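You operate a simulated robot arm through the tools that you are given. There is no shell and no other tool.

The job below is to be done with a simulated robot arm. You get a single attempt, and the scene is never put back.

Task
Put the test on hold: peg in HOLD, tester off, both clamp levers open.

The check looks at the end state, three seconds after you hand in, the way a careful person would. Anything else that was tipped, shoved, dropped, spilled or broken makes it a failure.

Robot
A 7-joint arm with a two-finger parallel gripper, fixed in place. Base frame: the origin is at the foot of the arm, x ahead of it, y to its left, z up; the work surface is at about z = 0.882. Lengths are in m, angles in rad, forces in N, time in s.
Its first joint turns from -2.897 to 2.897 rad. Payload 4.4 kg.
Tool frame: the origin (TCP) lies between the finger pads and is the grasp point; the fingertips stand 0.023 m ahead of it; z points along the fingers, y is the line along which they close. Largest opening 0.094 m; finger width 0.038, thickness 0.01; the body of the gripper, 0.054 by 0.096 m, starts 0.039 m behind the TCP.
Orientation is that of the tool frame in the base frame, as [roll, pitch, yaw] about the fixed x, y, z axes, in that order (R = Rz(yaw) Ry(pitch) Rx(roll)). With the fingers straight down and closing along the base's y, the tool's x points along the base's -x, its y along +y and its z along -z.

Tools
- The arm moves only by the tool send_rows. Its argument "series" is a list that holds one entry, the list of rows, each a list of 7 numbers: the shift along the tool's x, y, z in cm, then the turn, a rotation vector about the tool's x, y, z in rad, then the closure, from 0 (fully open) to 1 (shut). In form: [[[dx, dy, dz, ax, ay, az, jaw], ...]]. A call has 1 to 20 rows; each row shifts and turns the commanded pose from where the row before left it, along the tool's axes as they then stand. Rows are played at 5 a second. More than 0.05 m and 0.15 rad between two rows, or a gripper value outside its range, and nothing of the call is played. A pose out of reach is approached as far as the arm can. The call stops where the force on the tool passes 50 N (or 10 N more than at its start, if that is more) or the arm is blocked; 0.2 s more then pass. Each finger travels about 0.072 m/s and halts on what it meets, pressing with about 34 N; the grip force reading is that of the motor and also rises with nothing between the fingers. The clock runs only during rows and for 0.2 s after the last one: add rows that do not move to give the fingers time. The reply holds the time, the measured pose of the TCP, the force on the tool along the base axes, the opening and the grip force, in the units named above and with some noise, with the torque about the TCP (base axes, N m) and any sound that the robot's microphone picked up, and new pictures: "views" is both (left out), scene, wrist or none.
- Cameras (640 x 400 px; columns grow to the right, rows downward): "scene" is fixed at [0.2223, -0.502, 1.5251]; the picture's right is [0.34, -0.94, 0.00], its down [-0.45, -0.16, -0.88] and it looks along [0.83, 0.29, -0.48] (base axes); focal length 347 px, centre (320, 200). "wrist" rides on the gripper at [0.086, 0.016, -0.075] in the tool frame; the picture's right is [-0.18, 0.98, 0.00], its down [-0.58, -0.11, -0.81] and it looks along [-0.79, -0.15, 0.59] (tool axes); focal length 243 px, centre (320, 200). There is no depth. A picture from a camera that has moved, and an enlarged one, comes with that camera's place and axes in the base frame and with its lens.
- inspect(camera, box): a new picture of the part [left, top, right, bottom] of that camera's present view, enlarged. The clock stands still meanwhile.
- close_job(): hands the job in; it is judged then, once.

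Places have to be worked out from the pictures, the camera data and where the tool is seen. Open the gripper and draw the arm clear of the work before you hand the job in, unless the task says otherwise.

The tools are called after "Emit:" as name(argument=value, ...) on one line, values as JSON. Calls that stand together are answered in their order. send_rows: Moves the arm, as the interface text tells. Its arguments: {"type":"object","properties":{"series":{"type":"array"},"views":{"type":"string","enum":["both","scene","wrist","none"]}},"required":["series"]} The other tools are called the same way: inspect (camera, box) takes an enlarged picture of a part of a camera's view; close_job () hands the job in.

At the start:

```text
time_s: 0.0
tool_pos: [0.8344, -0.1059, 1.2345]
tool_rot: [3.142, 0.001, -3.142]
force: [0.1, -0.8, 1.1]
ft_torque: [-0.02, -0.01, -0.01]
opening: 0.0941
grip_force: 0.1
```

scene: 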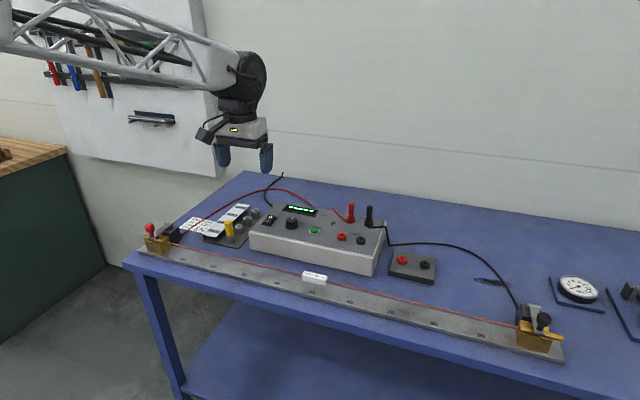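
wrist: 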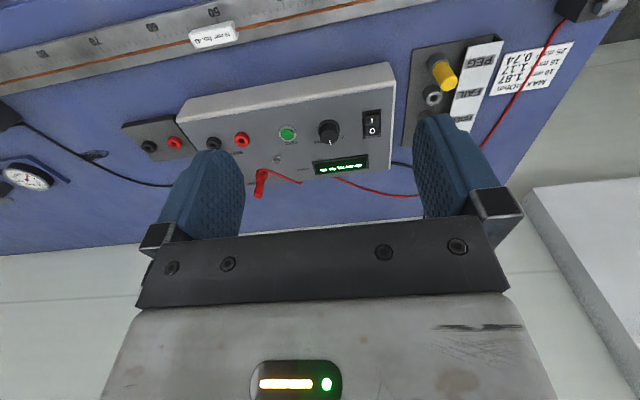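

I'll first look closely at the scene: the tester, the peg board, and both clamps.

Emit:
inspect(camera="scene", box=[170, 180, 290, 255])

Emit:
inspect(camera="scene", box=[240, 190, 400, 290])

Emit:
inspect(camera="scene", box=[490, 290, 586, 350])

Emit:
inspect(camera="scene", box=[130, 205, 226, 265])

Emit:
inspect(camera="wrist", box=[390, 0, 630, 150])

Emit:
inspect(camera="wrist", box=[180, 60, 420, 210])

```text
5.33 times, centred on (230, 218) of scene
camera zoom: at [0.2223, -0.502, 1.5251], right [0.34, -0.94, 0.0], down [-0.45, -0.16, -0.88], along [0.83, 0.29, -0.48], focal length 1849 px, centre (800, 107)
```

zoom: 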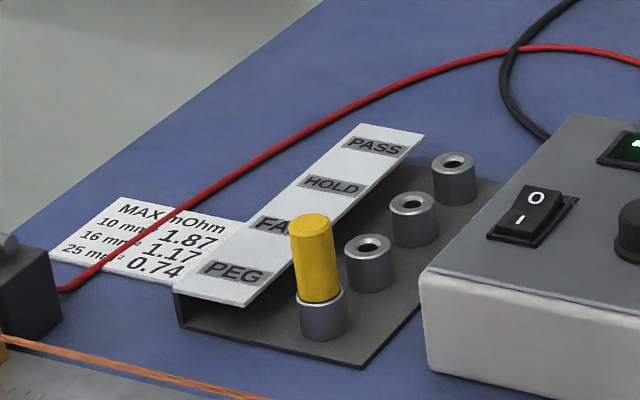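

```text
4.00 times, centred on (320, 240) of scene
camera zoom: at [0.2223, -0.502, 1.5251], right [0.34, -0.94, 0.0], down [-0.45, -0.16, -0.88], along [0.83, 0.29, -0.48], focal length 1387 px, centre (320, 40)
```

zoom: 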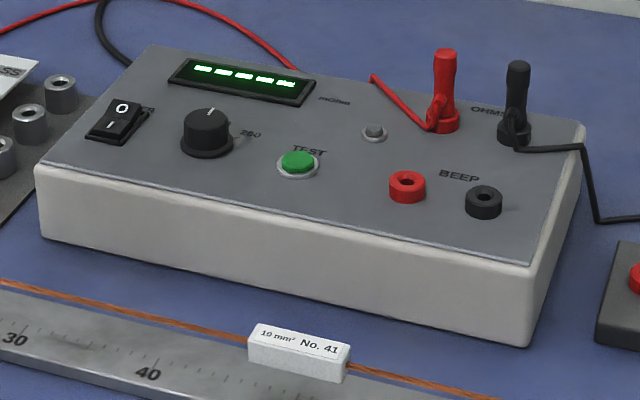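

```text
6.67 times, centred on (538, 320) of scene
camera zoom: at [0.2223, -0.502, 1.5251], right [0.34, -0.94, 0.0], down [-0.45, -0.16, -0.88], along [0.83, 0.29, -0.48], focal length 2311 px, centre (-1133, -600)
```

zoom: 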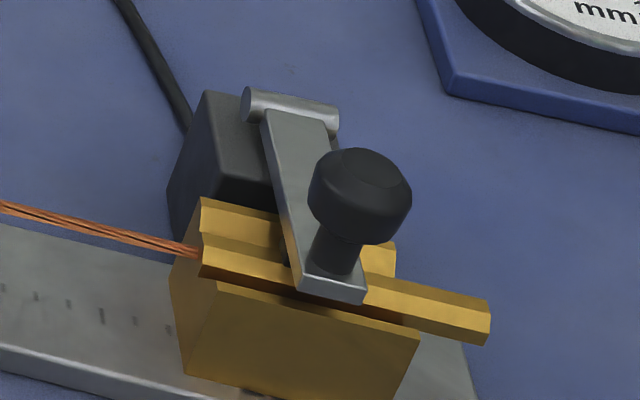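

```text
6.67 times, centred on (178, 235) of scene
camera zoom: at [0.2223, -0.502, 1.5251], right [0.34, -0.94, 0.0], down [-0.45, -0.16, -0.88], along [0.83, 0.29, -0.48], focal length 2311 px, centre (1267, -33)
```

zoom: 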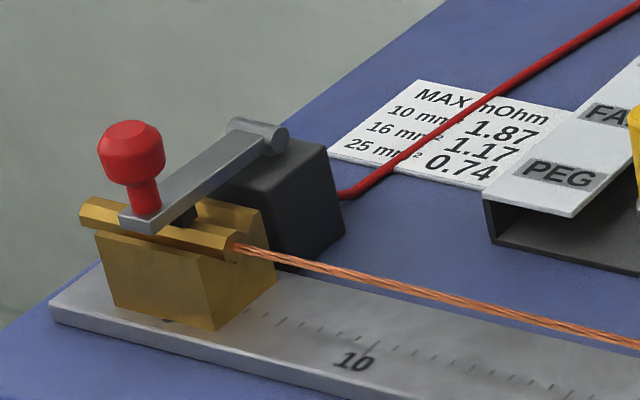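

```text
2.67 times, centred on (510, 75) of wrist
camera zoom: at [0.7477, -0.0901, 1.3098], right [0.18, 0.98, 0.0], down [0.58, -0.11, 0.81], along [0.79, -0.15, -0.59], focal length 647 px, centre (-187, 533)
```

zoom: 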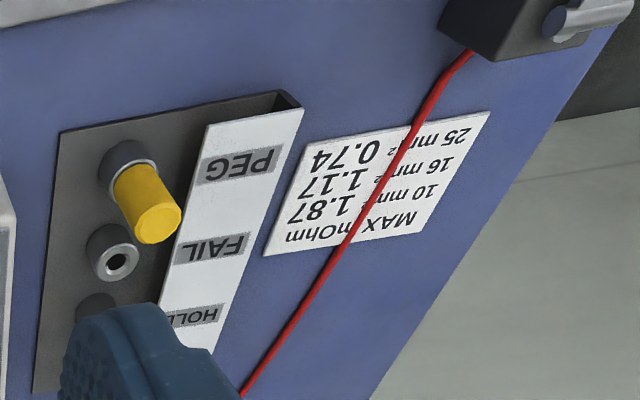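

```text
2.67 times, centred on (300, 135) of wrist
camera zoom: at [0.7477, -0.0901, 1.3098], right [0.18, 0.98, 0.0], down [0.58, -0.11, 0.81], along [0.79, -0.15, -0.59], focal length 647 px, centre (373, 373)
```

zoom: 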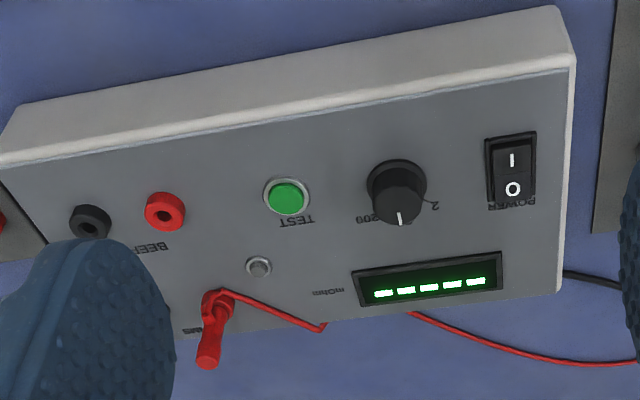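

The peg sits in the PEG socket at about (0.97, 0.063), and HOLD is the third socket at about (1.07, 0.062). The power rocker is at about (1.02, -0.05, 0.955), still on I with the display lit, and both levers look closed. HOLD lies past the straight-down reach, so I'll tilt the tool outward up high to see how the arm behaves.

Emit:
send_rows(series=[[[0, 4.2, 0, 0, -0.15, 0, 0], [0, 4.2, 0, 0, -0.15, 0, 0], [0, 4.2, 0, 0, -0.15, 0, 0], [0, 4.2, 0, 0, -0.15, 0, 0], [0, 0, 0, 0, 0, 0, 0]]], views="both")

```text
time_s: 1.2
tool_pos: [0.8363, 0.062, 1.2353]
tool_rot: [3.141, 0.602, -3.141]
force: [0.7, -0.4, -0.8]
ft_torque: [0.02, 0.0, 0.01]
opening: 0.0939
grip_force: 0.0
camera wrist: at [0.7229, 0.0782, 1.2471], right [0.15, 0.98, 0.1], down [0.02, -0.11, 0.99], along [0.99, -0.15, -0.04], focal length 243 px, centre (320, 200)
```

scene: 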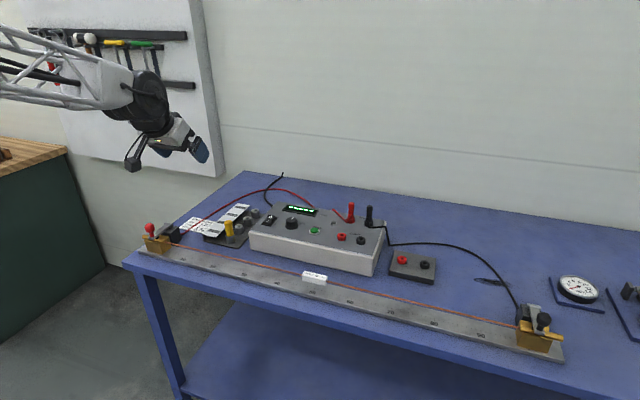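
wrist: 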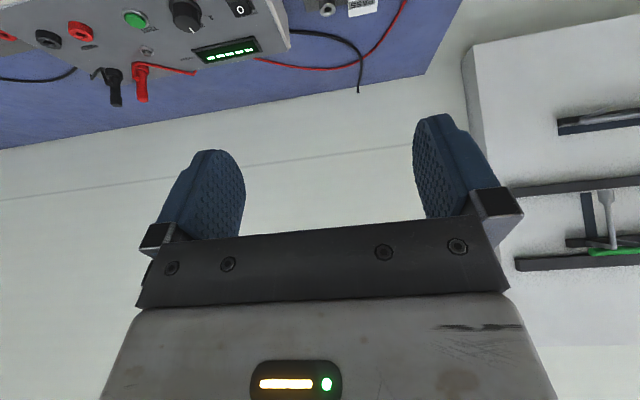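

With the tool tilted outward the camera housing hangs below the gripper, which would be a hazard near the bench. I'll try turning the tool half round about its own axis, up here in free space, so the camera rides on top.

Emit:
send_rows(series=[[[0, 0, 0, 0, 0, -0.15, 0], [0, 0, 0, 0, 0, -0.15, 0], [0, 0, 0, 0, 0, -0.15, 0], [0, 0, 0, 0, 0, -0.15, 0], [0, 0, 0, 0, 0, -0.15, 0], [0, 0, 0, 0, 0, -0.15, 0], [0, 0, 0, 0, 0, -0.15, 0], [0, 0, 0, 0, 0, -0.15, 0], [0, 0, 0, 0, 0, -0.15, 0], [0, 0, 0, 0, 0, -0.15, 0], [0, 0, 0, 0, 0, 0, 0]]], views="both")

```text
time_s: 3.6
tool_pos: [0.8336, 0.0625, 1.2354]
tool_rot: [-2.543, 0.039, -1.627]
force: [0.8, 0.2, -0.4]
ft_torque: [0.0, 0.0, 0.0]
opening: 0.0939
grip_force: 0.0
camera wrist: at [0.7739, -0.0233, 1.284], right [-0.8, 0.25, -0.55], down [-0.33, 0.57, 0.75], along [0.5, 0.78, -0.37], focal length 243 px, centre (320, 200)
```

scene: 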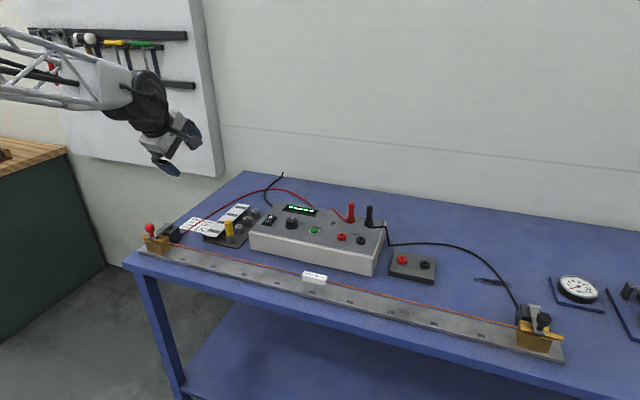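
wrist: 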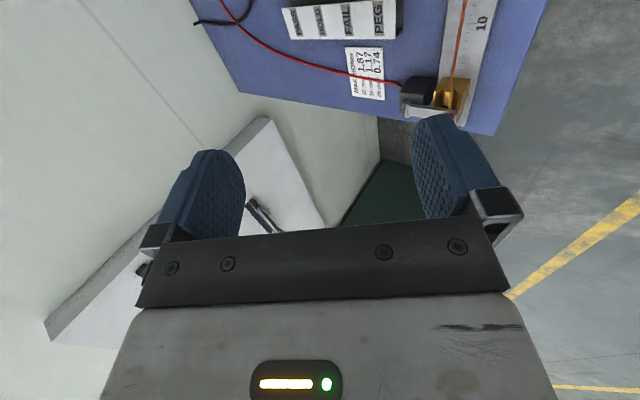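

The first 1.5 rad followed cleanly, so I'll continue the half turn to π.

Emit:
send_rows(series=[[[0, 0, 0, 0, 0, -0.15, 0], [0, 0, 0, 0, 0, -0.15, 0], [0, 0, 0, 0, 0, -0.15, 0], [0, 0, 0, 0, 0, -0.15, 0], [0, 0, 0, 0, 0, -0.15, 0], [0, 0, 0, 0, 0, -0.15, 0], [0, 0, 0, 0, 0, -0.15, 0], [0, 0, 0, 0, 0, -0.15, 0], [0, 0, 0, 0, 0, -0.15, 0], [0, 0, 0, 0, 0, -0.15, 0], [0, 0, 0, 0, 0, -0.1416, 0], [0, 0, 0, 0, 0, 0, 0]]], views="both")

```text
time_s: 6.2
tool_pos: [0.8339, 0.0619, 1.236]
tool_rot: [3.14, -0.601, 0.0]
force: [0.9, 0.2, -0.6]
ft_torque: [0.0, 0.0, -0.03]
opening: 0.0939
grip_force: 0.0
camera wrist: at [0.8636, 0.0454, 1.3451], right [-0.15, -0.98, -0.1], down [-0.94, 0.11, 0.34], along [-0.32, 0.15, -0.94], focal length 243 px, centre (320, 200)
```

scene: 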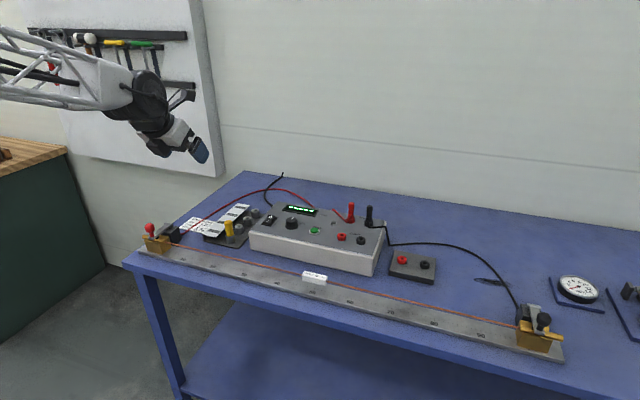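
wrist: 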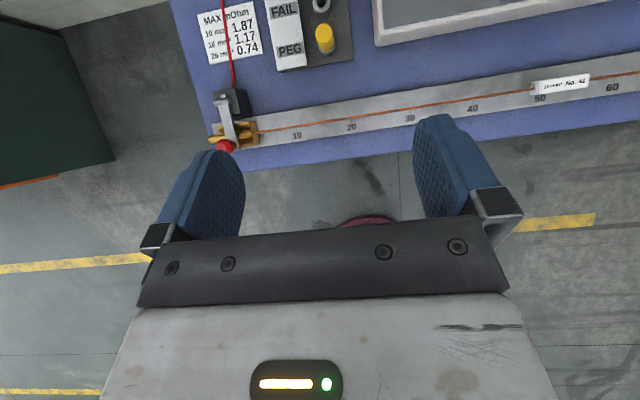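

The flipped pose was reached exactly, with the camera now above the gripper looking down. Next I'll check the reach above the HOLD socket, staying at z≈1.10, clear of everything.

Emit:
send_rows(series=[[[1.96, 0, 4.09, 0, 0, 0, 0], [1.96, 0, 4.09, 0, 0, 0, 0], [1.96, 0, 4.09, 0, 0, 0, 0], [1.96, 0, 4.09, 0, 0, 0, 0], [1.96, 0, 4.09, 0, 0, 0, 0], [1.96, 0, 4.09, 0, 0, 0, 0], [0, 0, 0, 0, 0, 0, 0], [0, 0, 0, 0, 0, 0, 0]]], views="both")

```text
time_s: 8.0
tool_pos: [1.0694, 0.0624, 1.0991]
tool_rot: [3.141, -0.6, -0.003]
force: [-0.2, -0.1, 0.4]
ft_torque: [-0.02, -0.01, 0.03]
opening: 0.0941
grip_force: 0.0
camera wrist: at [1.0984, 0.046, 1.2085], right [-0.16, -0.98, -0.1], down [-0.93, 0.11, 0.34], along [-0.32, 0.15, -0.94], focal length 243 px, centre (320, 200)
```

scene: 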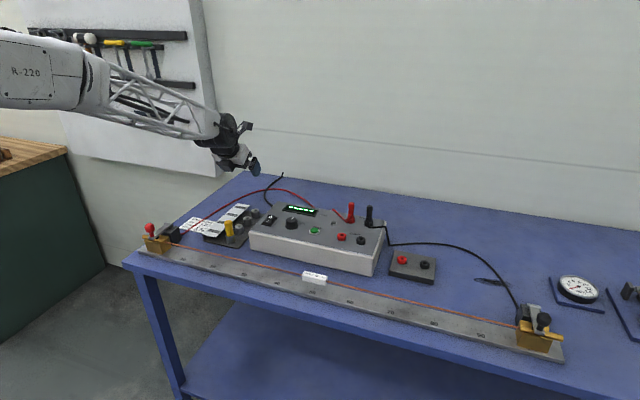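
wrist: 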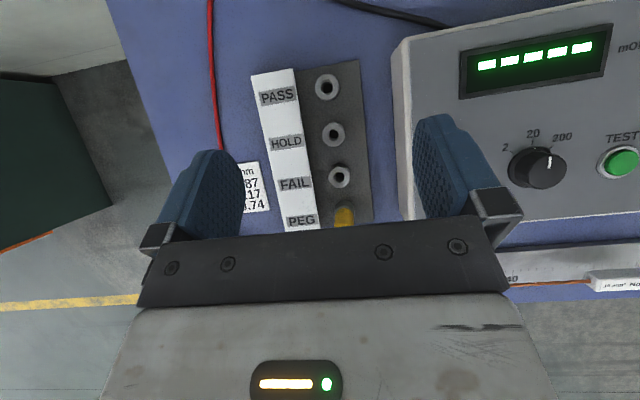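

The reach over HOLD is fine at this 0.6 rad tilt, and the sockets are in view: HOLD ≈ (1.076, 0.064), FAIL ≈ (1.023, 0.063), so the peg should be near (0.970, 0.063). I'll move above the peg with the jaws partly closed and check alignment.

Emit:
inspect(camera="wrist", box=[240, 40, 400, 240])

Emit:
send_rows(series=[[[-4.03, 0, 0.03, 0, 0, 0, 0.4], [-4.03, 0, 0.03, 0, 0, 0, 0.4], [-4.03, 0, 0.03, 0, 0, 0, 0.4], [0, 0, 0, 0, 0, 0, 0.4], [0, 0, 0, 0, 0, 0, 0.4]]], views="both")

```text
2.00 times, centred on (320, 140) of wrist
camera zoom: at [1.0984, 0.046, 1.2085], right [-0.16, -0.98, -0.1], down [-0.93, 0.11, 0.34], along [-0.32, 0.15, -0.94], focal length 485 px, centre (320, 320)
```

zoom: 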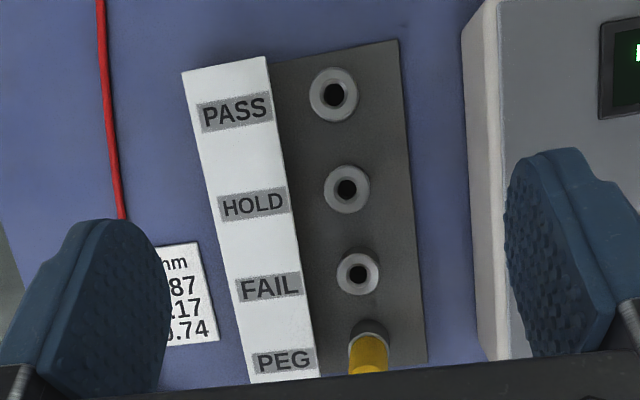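

```text
time_s: 9.2
tool_pos: [0.9712, 0.0634, 1.0327]
tool_rot: [-3.139, -0.599, -0.003]
force: [-0.2, -0.2, 0.5]
ft_torque: [-0.02, -0.03, -0.02]
opening: 0.0562
grip_force: 0.0
camera wrist: at [1.0011, 0.0466, 1.1417], right [-0.15, -0.98, -0.1], down [-0.93, 0.11, 0.34], along [-0.32, 0.15, -0.94], focal length 243 px, centre (320, 200)
```

scene: 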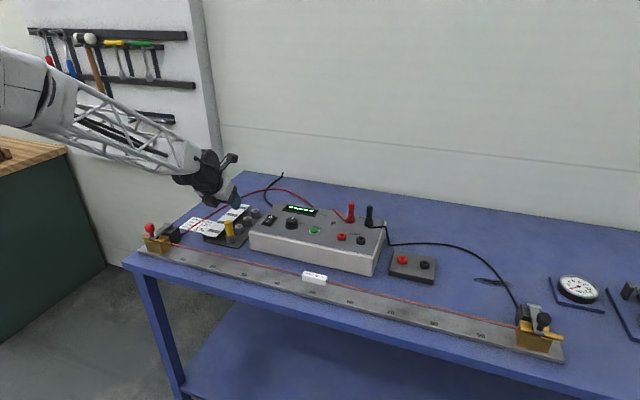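
wrist: 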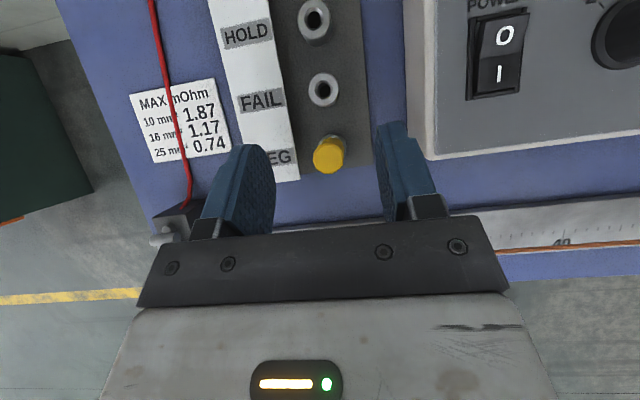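

The peg top projects to about (0.971, 0.065), right between the jaws. I'll go straight down to TCP z≈0.947, keeping the fingertips above the socket collar, then close on the peg.

Emit:
send_rows(series=[[[-1.613, -0.06, 2.357, 0, 0, 0, 0.4], [-1.613, -0.06, 2.357, 0, 0, 0, 0.4], [-1.613, -0.06, 2.357, 0, 0, 0, 0.4], [0, 0, 0, 0, 0, 0, 0.4], [0, 0, 0, 0, 0, 0, 0.4]]], views="both")

```text
time_s: 10.4
tool_pos: [0.9728, 0.0653, 0.9447]
tool_rot: [-3.138, -0.599, -0.002]
force: [-0.3, -0.1, 0.6]
ft_torque: [0.0, -0.01, -0.01]
opening: 0.0564
grip_force: 0.1
camera wrist: at [1.0023, 0.0487, 1.0557], right [-0.15, -0.98, -0.1], down [-0.93, 0.11, 0.34], along [-0.32, 0.15, -0.94], focal length 243 px, centre (320, 200)
```

scene: 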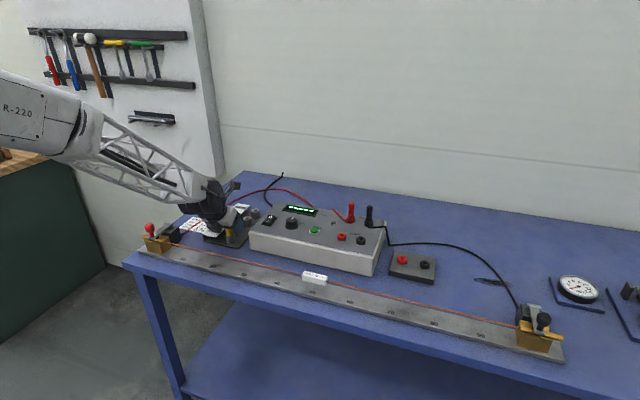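
wrist: 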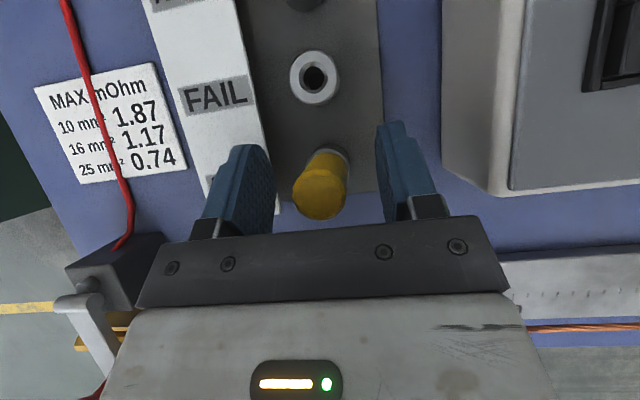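

The peg is centred between the pads with no contact force. Closing on it now.

Emit:
send_rows(series=[[[0, 0, 0, 0, 0, 0, 0.6], [0, 0, 0, 0, 0, 0, 0.8], [0, 0, 0, 0, 0, 0, 1], [0, 0, 0, 0, 0, 0, 1], [0, 0, 0, 0, 0, 0, 1]]], views="wrist")

```text
time_s: 11.6
tool_pos: [0.973, 0.0637, 0.9469]
tool_rot: [-3.139, -0.601, -0.002]
force: [-0.7, 0.9, 3.6]
ft_torque: [0.01, 0.02, 0.01]
opening: 0.0227
grip_force: 33.7
camera wrist: at [1.0023, 0.0486, 1.056], right [-0.15, -0.98, -0.1], down [-0.94, 0.11, 0.34], along [-0.32, 0.15, -0.94], focal length 243 px, centre (320, 200)
```

wrist: 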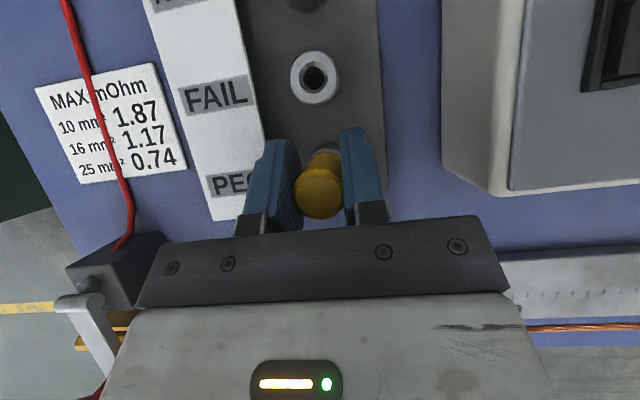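

The grip is solid at 0.0227 m opening and 34 N. I'll lift the peg straight up 7 cm.

Emit:
send_rows(series=[[[0.565, 0, -0.825, 0, 0, 0, 1], [0.565, 0, -0.825, 0, 0, 0, 1], [0.565, 0, -0.825, 0, 0, 0, 1], [0.565, 0, -0.825, 0, 0, 0, 1], [0.847, 0, -1.238, 0, 0, 0, 1], [0.847, 0, -1.238, 0, 0, 0, 1], [0, 0, 0, 0, 0, 0, 1]]], views="both")

```text
time_s: 13.2
tool_pos: [0.9722, 0.0613, 1.0154]
tool_rot: [-3.141, -0.6, -0.003]
force: [0.5, -0.7, -0.4]
ft_torque: [-0.02, -0.02, 0.04]
opening: 0.0225
grip_force: 33.9
camera wrist: at [1.0004, 0.0459, 1.1245], right [-0.15, -0.98, -0.1], down [-0.93, 0.11, 0.34], along [-0.32, 0.15, -0.94], focal length 243 px, centre (320, 200)
```

scene: 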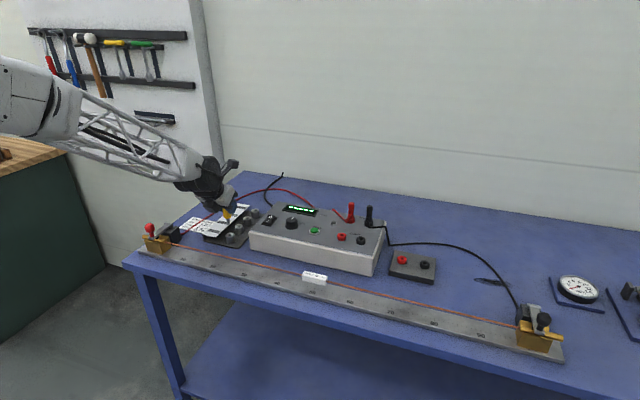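
wrist: 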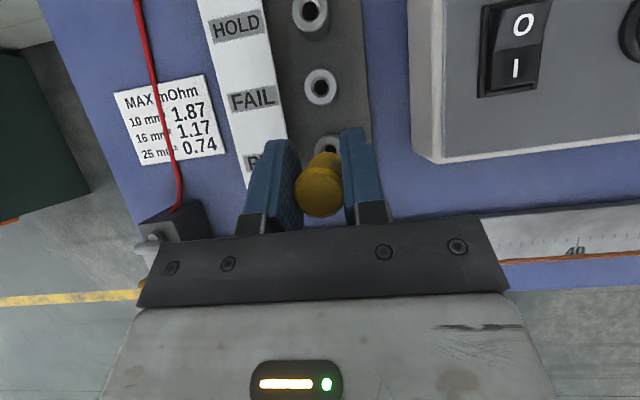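

The peg is out. I'll inspect the scene view to see its lower end and how it hangs in the grip.

Emit:
inspect(camera="scene", box=[190, 175, 286, 250])

Emit:
inspect(camera="wrist", box=[240, 0, 400, 220])

```text
5.33 times, centred on (238, 212) of scene
camera zoom: at [0.2223, -0.502, 1.5251], right [0.34, -0.94, 0.0], down [-0.45, -0.16, -0.88], along [0.83, 0.29, -0.48], focal length 1849 px, centre (757, 133)
```

zoom: 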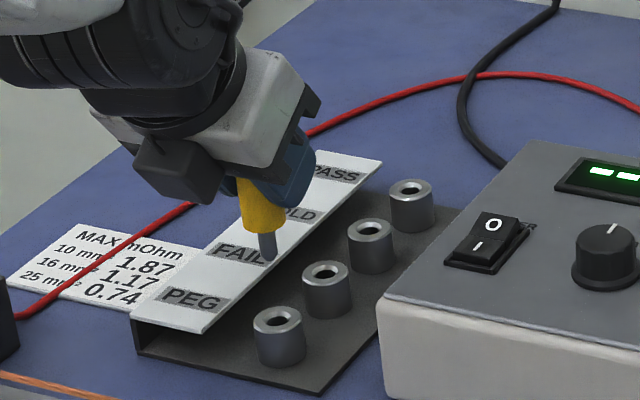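

```text
1.82 times, centred on (320, 110) of wrist
camera zoom: at [1.0004, 0.0459, 1.1245], right [-0.15, -0.98, -0.1], down [-0.93, 0.11, 0.34], along [-0.32, 0.15, -0.94], focal length 441 px, centre (320, 364)
```

zoom: 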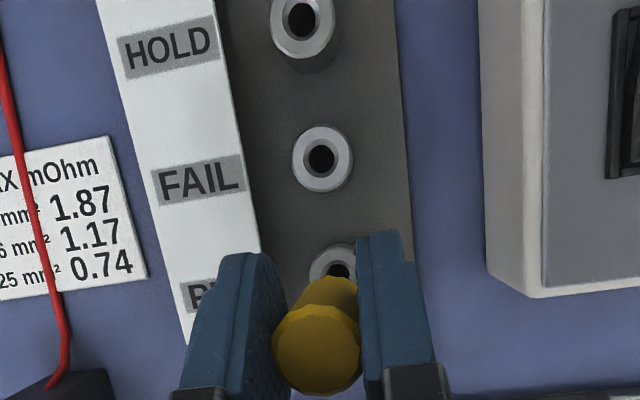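

The peg's thin pin hangs straight, with its tip at about z 0.954, clear of the 0.909 socket tops. The actual pose is about 2.5 mm low in y, so I'll correct that while moving 10.4 cm outward over HOLD.

Emit:
send_rows(series=[[[2.861, -0.08, 1.957, 0, 0, 0, 1], [2.861, -0.08, 1.957, 0, 0, 0, 1], [2.861, -0.08, 1.957, 0, 0, 0, 1], [0, 0, 0, 0, 0, 0, 1], [0, 0, 0, 0, 0, 0, 1], [0, 0, 0, 0, 0, 0, 1]]], views="both")

Emit:
inspect(camera="scene", box=[206, 175, 286, 225])

Emit:
inspect(camera="wrist", box=[240, 20, 400, 220])

```text
time_s: 14.6
tool_pos: [1.0738, 0.0662, 1.0143]
tool_rot: [-3.14, -0.6, -0.003]
force: [-0.6, -0.3, -0.5]
ft_torque: [0.03, 0.02, 0.03]
opening: 0.0227
grip_force: 34.2
camera wrist: at [1.103, 0.0489, 1.1231], right [-0.15, -0.98, -0.1], down [-0.93, 0.11, 0.34], along [-0.32, 0.15, -0.94], focal length 243 px, centre (320, 200)
```

scene: 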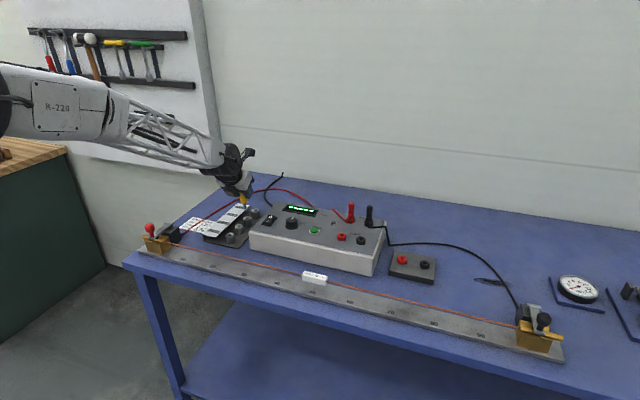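
wrist: 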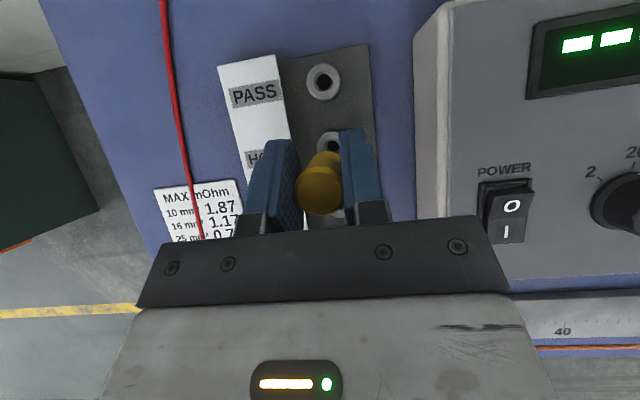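

```text
8.00 times, centred on (246, 200) of scene
camera zoom: at [0.2223, -0.502, 1.5251], right [0.34, -0.94, 0.0], down [-0.45, -0.16, -0.88], along [0.83, 0.29, -0.48], focal length 2774 px, centre (912, 200)
```

zoom: 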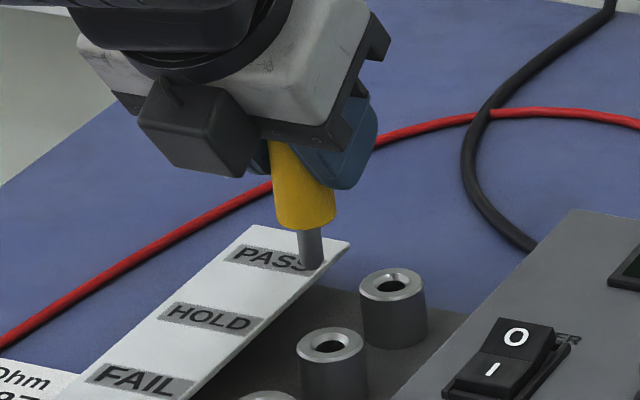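

```text
2.00 times, centred on (320, 120) of wrist
camera zoom: at [1.103, 0.0489, 1.1231], right [-0.15, -0.98, -0.1], down [-0.93, 0.11, 0.34], along [-0.32, 0.15, -0.94], focal length 485 px, centre (320, 360)
```

zoom: 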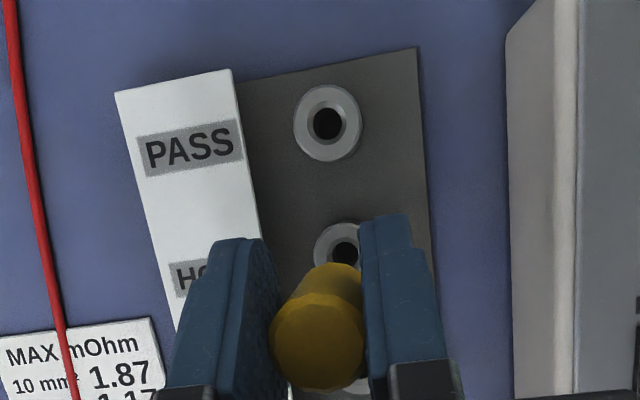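

Camera readouts put the peg at about (1.073, 0.064) and HOLD at about (1.077, 0.064), so it still needs about 3.5 mm outward. I'll apply that, lower until the pin tip is just above the socket, and check again.

Emit:
send_rows(series=[[[-0.928, 0, 1.667, 0, 0, 0, 1], [-0.928, 0, 1.667, 0, 0, 0, 1], [0, 0, 0, 0, 0, 0, 1], [0, 0, 0, 0, 0, 0, 1]]], views="wrist")

Emit:
inspect(camera="scene", box=[216, 185, 280, 225])

Emit:
inspect(camera="wrist", box=[240, 20, 400, 220])

```text
time_s: 15.6
tool_pos: [1.078, 0.0656, 0.9764]
tool_rot: [-3.139, -0.6, 0.0]
force: [0.2, -0.8, 0.0]
ft_torque: [-0.03, -0.01, 0.02]
opening: 0.0227
grip_force: 33.6
camera wrist: at [1.1067, 0.0492, 1.0862], right [-0.15, -0.98, -0.1], down [-0.93, 0.11, 0.34], along [-0.32, 0.15, -0.94], focal length 243 px, centre (320, 200)
```

wrist: 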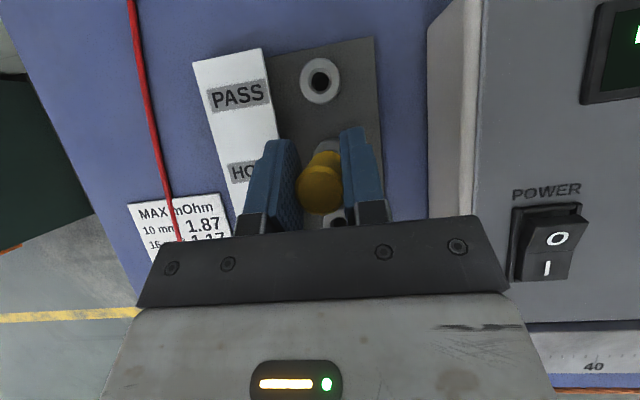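

```text
10.00 times, centred on (248, 205) of scene
camera zoom: at [0.2223, -0.502, 1.5251], right [0.34, -0.94, 0.0], down [-0.45, -0.16, -0.88], along [0.83, 0.29, -0.48], focal length 3467 px, centre (1040, 150)
```

zoom: 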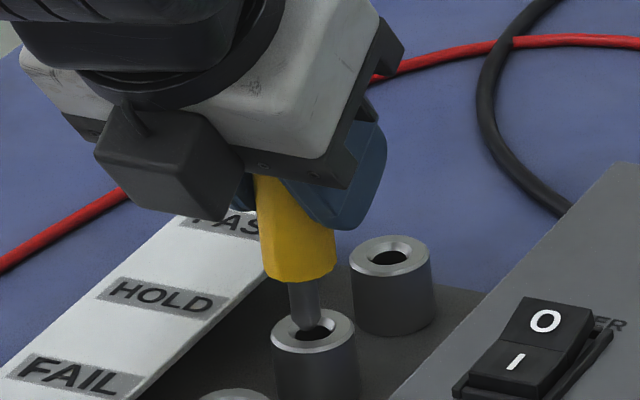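

```text
2.00 times, centred on (320, 120) of wrist
camera zoom: at [1.1067, 0.0492, 1.0862], right [-0.15, -0.98, -0.1], down [-0.93, 0.11, 0.34], along [-0.32, 0.15, -0.94], focal length 485 px, centre (320, 360)
```

zoom: 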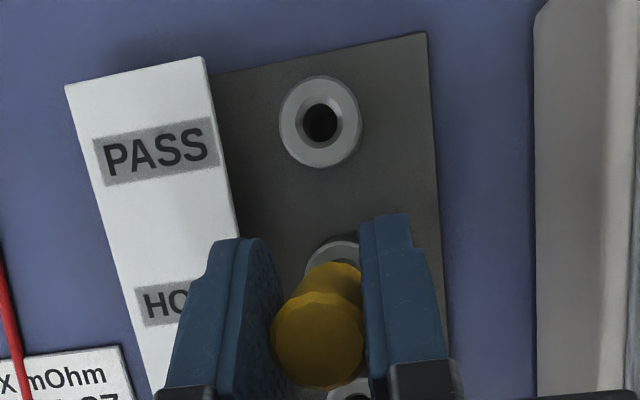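

The pin tip is hovering just over the socket mouth. I'll zoom in further to measure the remaining offset before lowering.

Emit:
inspect(camera="scene", box=[238, 205, 262, 230])

```text
16.00 times, centred on (250, 218) of scene
camera zoom: at [0.2223, -0.502, 1.5251], right [0.34, -0.94, 0.0], down [-0.45, -0.16, -0.88], along [0.83, 0.29, -0.48], focal length 5547 px, centre (1440, -80)
```

zoom: 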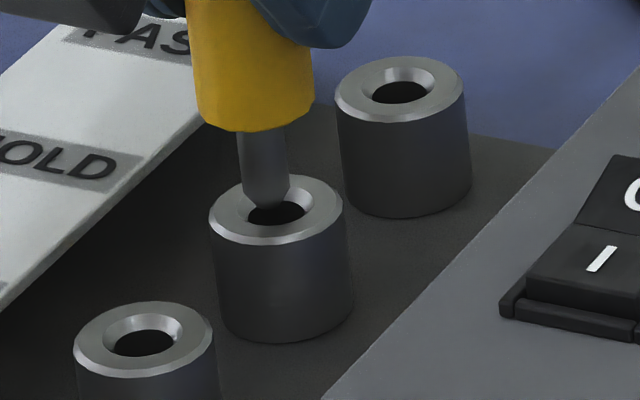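

The pin sits about 2.6 mm to the image-left of the socket centre, mostly +y. I'll shift it that much, then verify with another zoom.

Emit:
send_rows(series=[[[0.124, 0.22, 0.085, 0, 0, 0, 1], [0, 0, 0, 0, 0, 0, 1], [0, 0, 0, 0, 0, 0, 1]]], views="none")

Emit:
inspect(camera="scene", box=[238, 205, 262, 230])

Emit:
inspect(camera="wrist", box=[240, 20, 400, 220])

```text
time_s: 16.4
tool_pos: [1.078, 0.0624, 0.9756]
tool_rot: [-3.139, -0.6, -0.001]
force: [-0.4, -0.6, -1.4]
ft_torque: [0.01, -0.01, -0.02]
opening: 0.0226
grip_force: 34.6
```

```text
16.00 times, centred on (250, 218) of scene
camera zoom: at [0.2223, -0.502, 1.5251], right [0.34, -0.94, 0.0], down [-0.45, -0.16, -0.88], along [0.83, 0.29, -0.48], focal length 5547 px, centre (1440, -80)
```

zoom: 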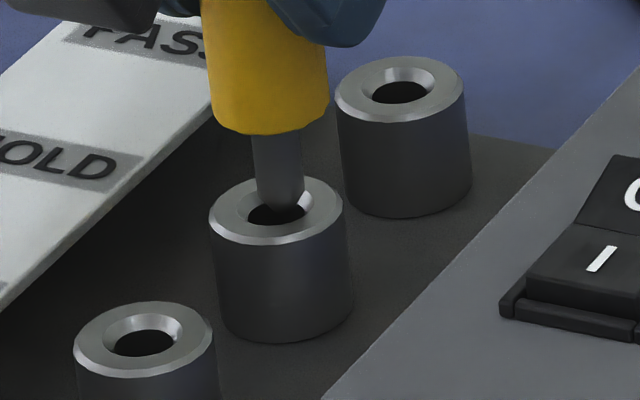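

```text
2.00 times, centred on (320, 120) of wrist
camera zoom: at [1.1086, 0.047, 1.086], right [-0.15, -0.98, -0.1], down [-0.93, 0.11, 0.34], along [-0.32, 0.15, -0.94], focal length 485 px, centre (320, 360)
```

zoom: 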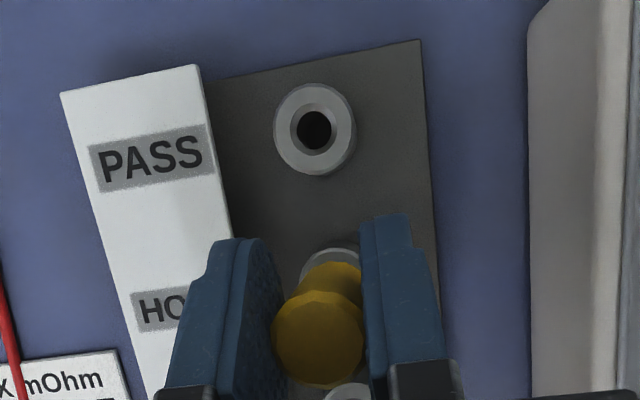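

The pin now lines up with the hole in this view. I'll lower a few millimetres at a time and watch the force.

Emit:
send_rows(series=[[[-0.169, 0, 0.248, 0, 0, 0, 1], [-0.169, 0, 0.248, 0, 0, 0, 1], [0, 0, 0, 0, 0, 0, 1]]], views="none")

Emit:
inspect(camera="scene", box=[238, 205, 262, 230])

```text
time_s: 17.2
tool_pos: [1.079, 0.0644, 0.9708]
tool_rot: [-3.14, -0.599, -0.002]
force: [1.1, 6.9, -3.2]
ft_torque: [0.46, 0.02, -0.04]
opening: 0.0226
grip_force: 34.3
```

```text
16.00 times, centred on (250, 218) of scene
camera zoom: at [0.2223, -0.502, 1.5251], right [0.34, -0.94, 0.0], down [-0.45, -0.16, -0.88], along [0.83, 0.29, -0.48], focal length 5547 px, centre (1440, -80)
```

zoom: 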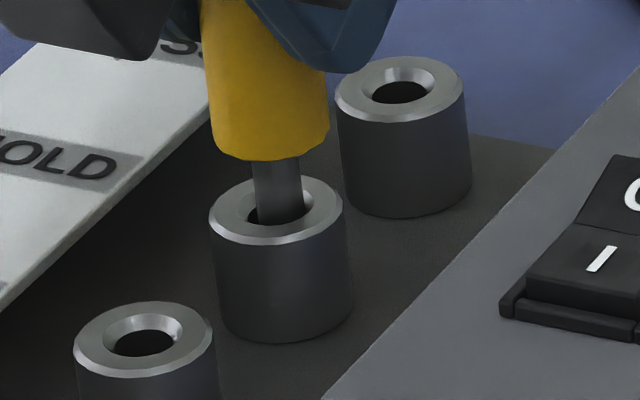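

There's a 7 N sideways force, so the pin is touching the -y wall of the hole. I'll look closer and check the exact camera height before going on.

Emit:
inspect(camera="scene", box=[245, 212, 257, 222])

Emit:
inspect(camera="wrist", box=[240, 20, 400, 220])

```text
16.00 times, centred on (251, 217) of scene
camera zoom: at [0.2223, -0.502, 1.5251], right [0.34, -0.94, 0.0], down [-0.45, -0.16, -0.88], along [0.83, 0.29, -0.48], focal length 5547 px, centre (1424, -72)
```

zoom: 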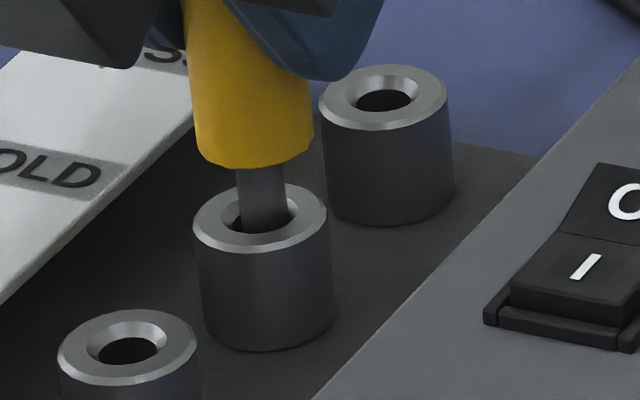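

```text
2.00 times, centred on (320, 120) of wrist
camera zoom: at [1.1088, 0.0476, 1.0796], right [-0.15, -0.98, -0.1], down [-0.93, 0.11, 0.34], along [-0.32, 0.15, -0.94], focal length 485 px, centre (320, 360)
```

zoom: 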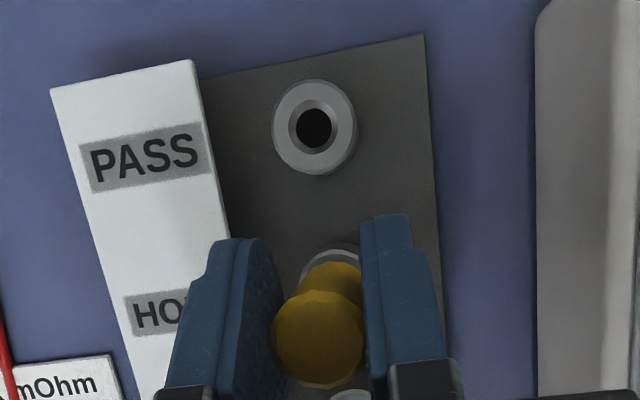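

The pin tip has entered the hole. I'll ease 0.8 mm toward +y to relieve the side load and lower another 6 mm.

Emit:
send_rows(series=[[[0, -0.08, 0, 0, 0, 0, 1], [-0.169, 0, 0.248, 0, 0, 0, 1], [-0.169, 0, 0.248, 0, 0, 0, 1], [0, 0, 0, 0, 0, 0, 1]]], views="none")

Emit:
inspect(camera="scene", box=[238, 205, 262, 230])

Emit:
inspect(camera="wrist", box=[240, 20, 400, 220])

```text
time_s: 18.2
tool_pos: [1.0795, 0.0643, 0.9638]
tool_rot: [-3.14, -0.6, -0.003]
force: [-3.4, -0.2, -0.1]
ft_torque: [-0.06, 0.14, -0.02]
opening: 0.0227
grip_force: 34.1
```

```text
16.00 times, centred on (250, 218) of scene
camera zoom: at [0.2223, -0.502, 1.5251], right [0.34, -0.94, 0.0], down [-0.45, -0.16, -0.88], along [0.83, 0.29, -0.48], focal length 5547 px, centre (1440, -80)
```

zoom: 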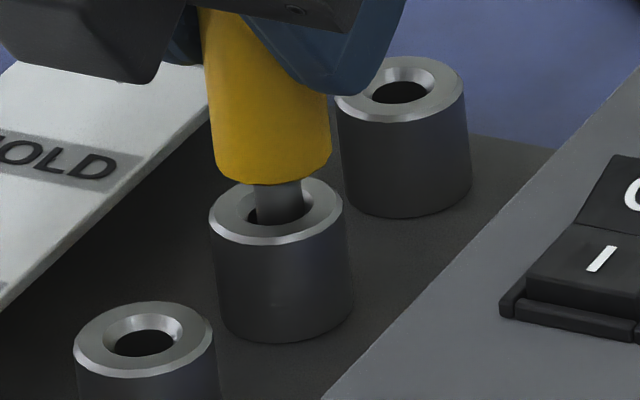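

```text
2.00 times, centred on (320, 120) of wrist
camera zoom: at [1.1091, 0.048, 1.074], right [-0.15, -0.98, -0.1], down [-0.93, 0.11, 0.34], along [-0.32, 0.15, -0.94], focal length 485 px, centre (320, 360)
```

zoom: 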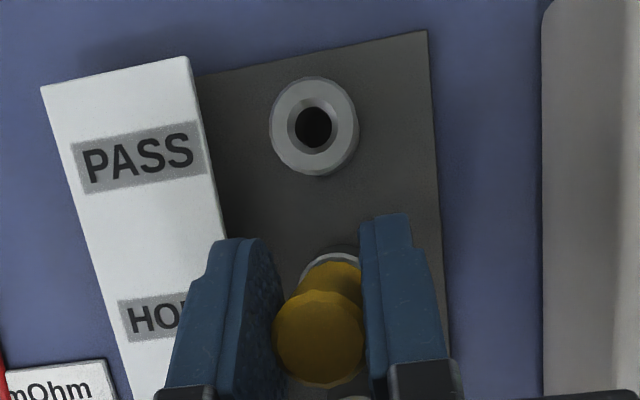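

Side loads are small (Fx −3 N) and the pin is going in cleanly, with roughly 12 mm left. I'll continue lowering with a tiny −x relief.

Emit:
send_rows(series=[[[-0.21, 0, 0.22, 0, 0, 0, 1], [-0.169, 0, 0.248, 0, 0, 0, 1], [-0.169, 0, 0.248, 0, 0, 0, 1], [0, 0, 0, 0, 0, 0, 1]]], views="none")

Emit:
inspect(camera="scene", box=[238, 205, 262, 230])

Emit:
inspect(camera="wrist", box=[240, 20, 400, 220])

```text
time_s: 19.2
tool_pos: [1.079, 0.0657, 0.9543]
tool_rot: [-3.141, -0.601, -0.002]
force: [-0.1, 0.4, -0.1]
ft_torque: [0.0, -0.01, 0.01]
opening: 0.0225
grip_force: 34.5
```

```text
16.00 times, centred on (250, 218) of scene
camera zoom: at [0.2223, -0.502, 1.5251], right [0.34, -0.94, 0.0], down [-0.45, -0.16, -0.88], along [0.83, 0.29, -0.48], focal length 5547 px, centre (1440, -80)
```

zoom: 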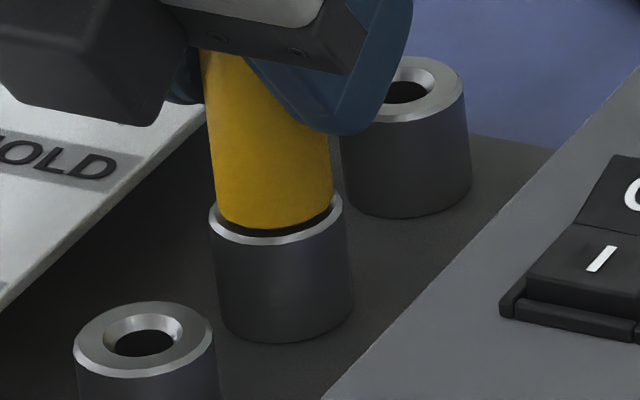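

```text
2.00 times, centred on (320, 120) of wrist
camera zoom: at [1.1084, 0.0484, 1.0648], right [-0.15, -0.98, -0.1], down [-0.93, 0.11, 0.34], along [-0.32, 0.15, -0.94], focal length 485 px, centre (320, 360)
```

zoom: 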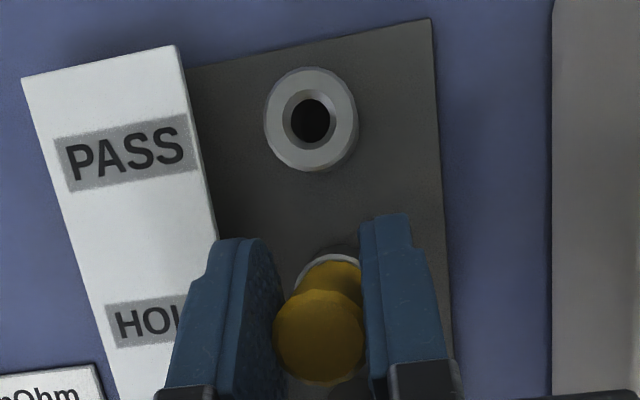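

No residual forces, and the collar is only a couple of millimetres above the socket rim. I'll lower the last bit gently until it seats.

Emit:
send_rows(series=[[[-0.056, 0, 0.083, 0, 0, 0, 1], [-0.056, 0, 0.083, 0, 0, 0, 1], [-0.056, 0, 0.083, 0, 0, 0, 1], [0, 0, 0, 0, 0, 0, 1]]], views="none")

Emit:
inspect(camera="scene", box=[238, 205, 262, 230])

Emit:
inspect(camera="wrist", box=[240, 20, 400, 220])

```text
time_s: 20.2
tool_pos: [1.0783, 0.0643, 0.954]
tool_rot: [-3.14, -0.602, 0.0]
force: [4.1, -2.6, 12.4]
ft_torque: [-0.25, -0.12, 0.05]
opening: 0.0229
grip_force: 33.8
```

```text
16.00 times, centred on (250, 218) of scene
camera zoom: at [0.2223, -0.502, 1.5251], right [0.34, -0.94, 0.0], down [-0.45, -0.16, -0.88], along [0.83, 0.29, -0.48], focal length 5547 px, centre (1440, -80)
```

zoom: 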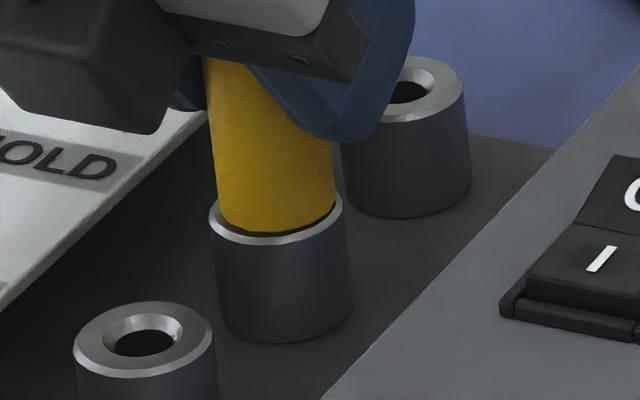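

```text
2.00 times, centred on (320, 120) of wrist
camera zoom: at [1.1081, 0.0479, 1.0633], right [-0.15, -0.98, -0.11], down [-0.94, 0.11, 0.34], along [-0.32, 0.15, -0.94], focal length 485 px, centre (320, 360)
```

zoom: 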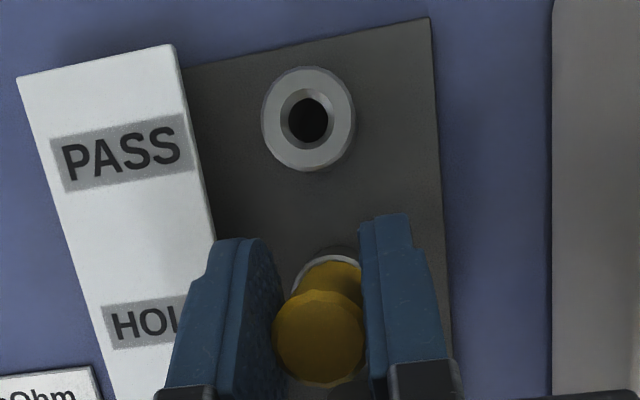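

Fz = 12 N, so the collar is seated on the HOLD socket. I'll open the jaws and back straight up clear of the peg.

Emit:
send_rows(series=[[[0, 0, 0, 0, 0, 0, 0.7], [0, 0, 0, 0, 0, 0, 0.5], [0, 0, 0, 0, 0, 0, 0.4], [0, 0, 0, 0, 0, 0, 0.4], [1.13, 0, -1.65, 0, 0, 0, 0.4], [1.13, 0, -1.65, 0, 0, 0, 0.4], [1.13, 0, -1.65, 0, 0, 0, 0.4], [1.13, 0, -1.65, 0, 0, 0, 0.4], [1.13, 0, -1.65, 0, 0, 0, 0.4], [0, 0, 0, 0, 0, 0, 0.4]]], views="both")

Emit:
inspect(camera="scene", box=[216, 185, 280, 245])

```text
time_s: 22.4
tool_pos: [1.0797, 0.0648, 1.053]
tool_rot: [-3.14, -0.599, -0.001]
force: [-0.6, 0.3, 1.0]
ft_torque: [0.0, -0.02, -0.01]
opening: 0.0567
grip_force: 0.0
camera wrist: at [1.1092, 0.0487, 1.1622], right [-0.15, -0.98, -0.1], down [-0.93, 0.11, 0.34], along [-0.32, 0.15, -0.94], focal length 243 px, centre (320, 200)
```

scene: 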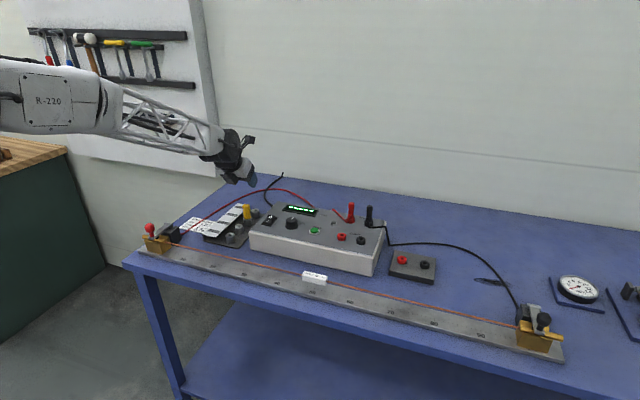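
wrist: 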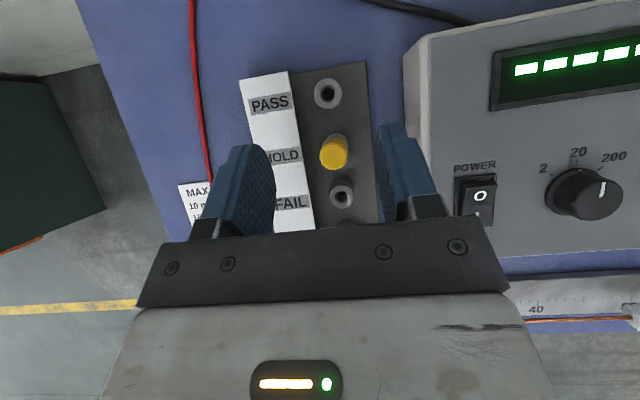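

```text
6.67 times, centred on (248, 215) of scene
camera zoom: at [0.2223, -0.502, 1.5251], right [0.34, -0.94, 0.0], down [-0.45, -0.16, -0.88], along [0.83, 0.29, -0.48], focal length 2311 px, centre (800, 100)
```

zoom: 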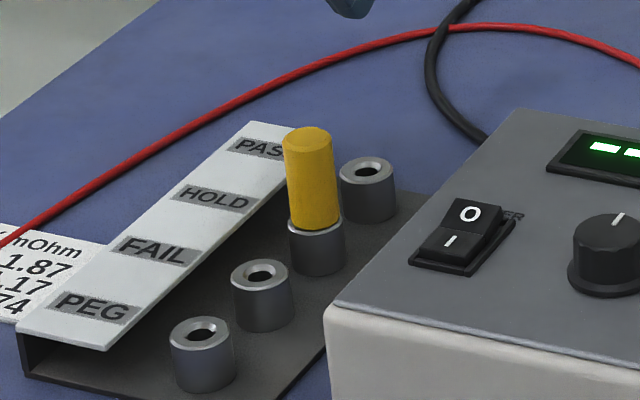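

The peg now stands in HOLD. Next is the tester power rocker; I'll look closely at its geometry from both cameras.

Emit:
inspect(camera="wrist", box=[440, 150, 520, 240])

Emit:
inspect(camera="scene", box=[252, 205, 284, 230])

```text
4.44 times, centred on (480, 195) of wrist
camera zoom: at [1.1092, 0.0487, 1.1622], right [-0.15, -0.98, -0.1], down [-0.93, 0.11, 0.34], along [-0.32, 0.15, -0.94], focal length 1078 px, centre (-391, 222)
```

zoom: 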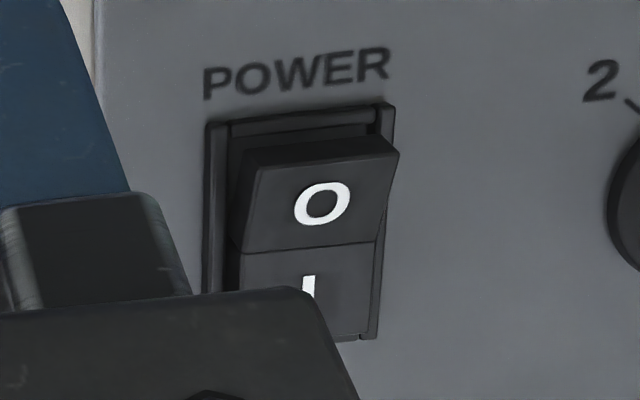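

```text
16.00 times, centred on (268, 218) of scene
camera zoom: at [0.2223, -0.502, 1.5251], right [0.34, -0.94, 0.0], down [-0.45, -0.16, -0.88], along [0.83, 0.29, -0.48], focal length 5547 px, centre (1152, -80)
```

zoom: 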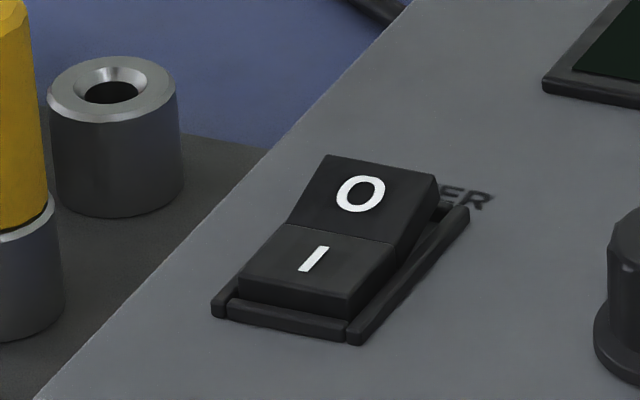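

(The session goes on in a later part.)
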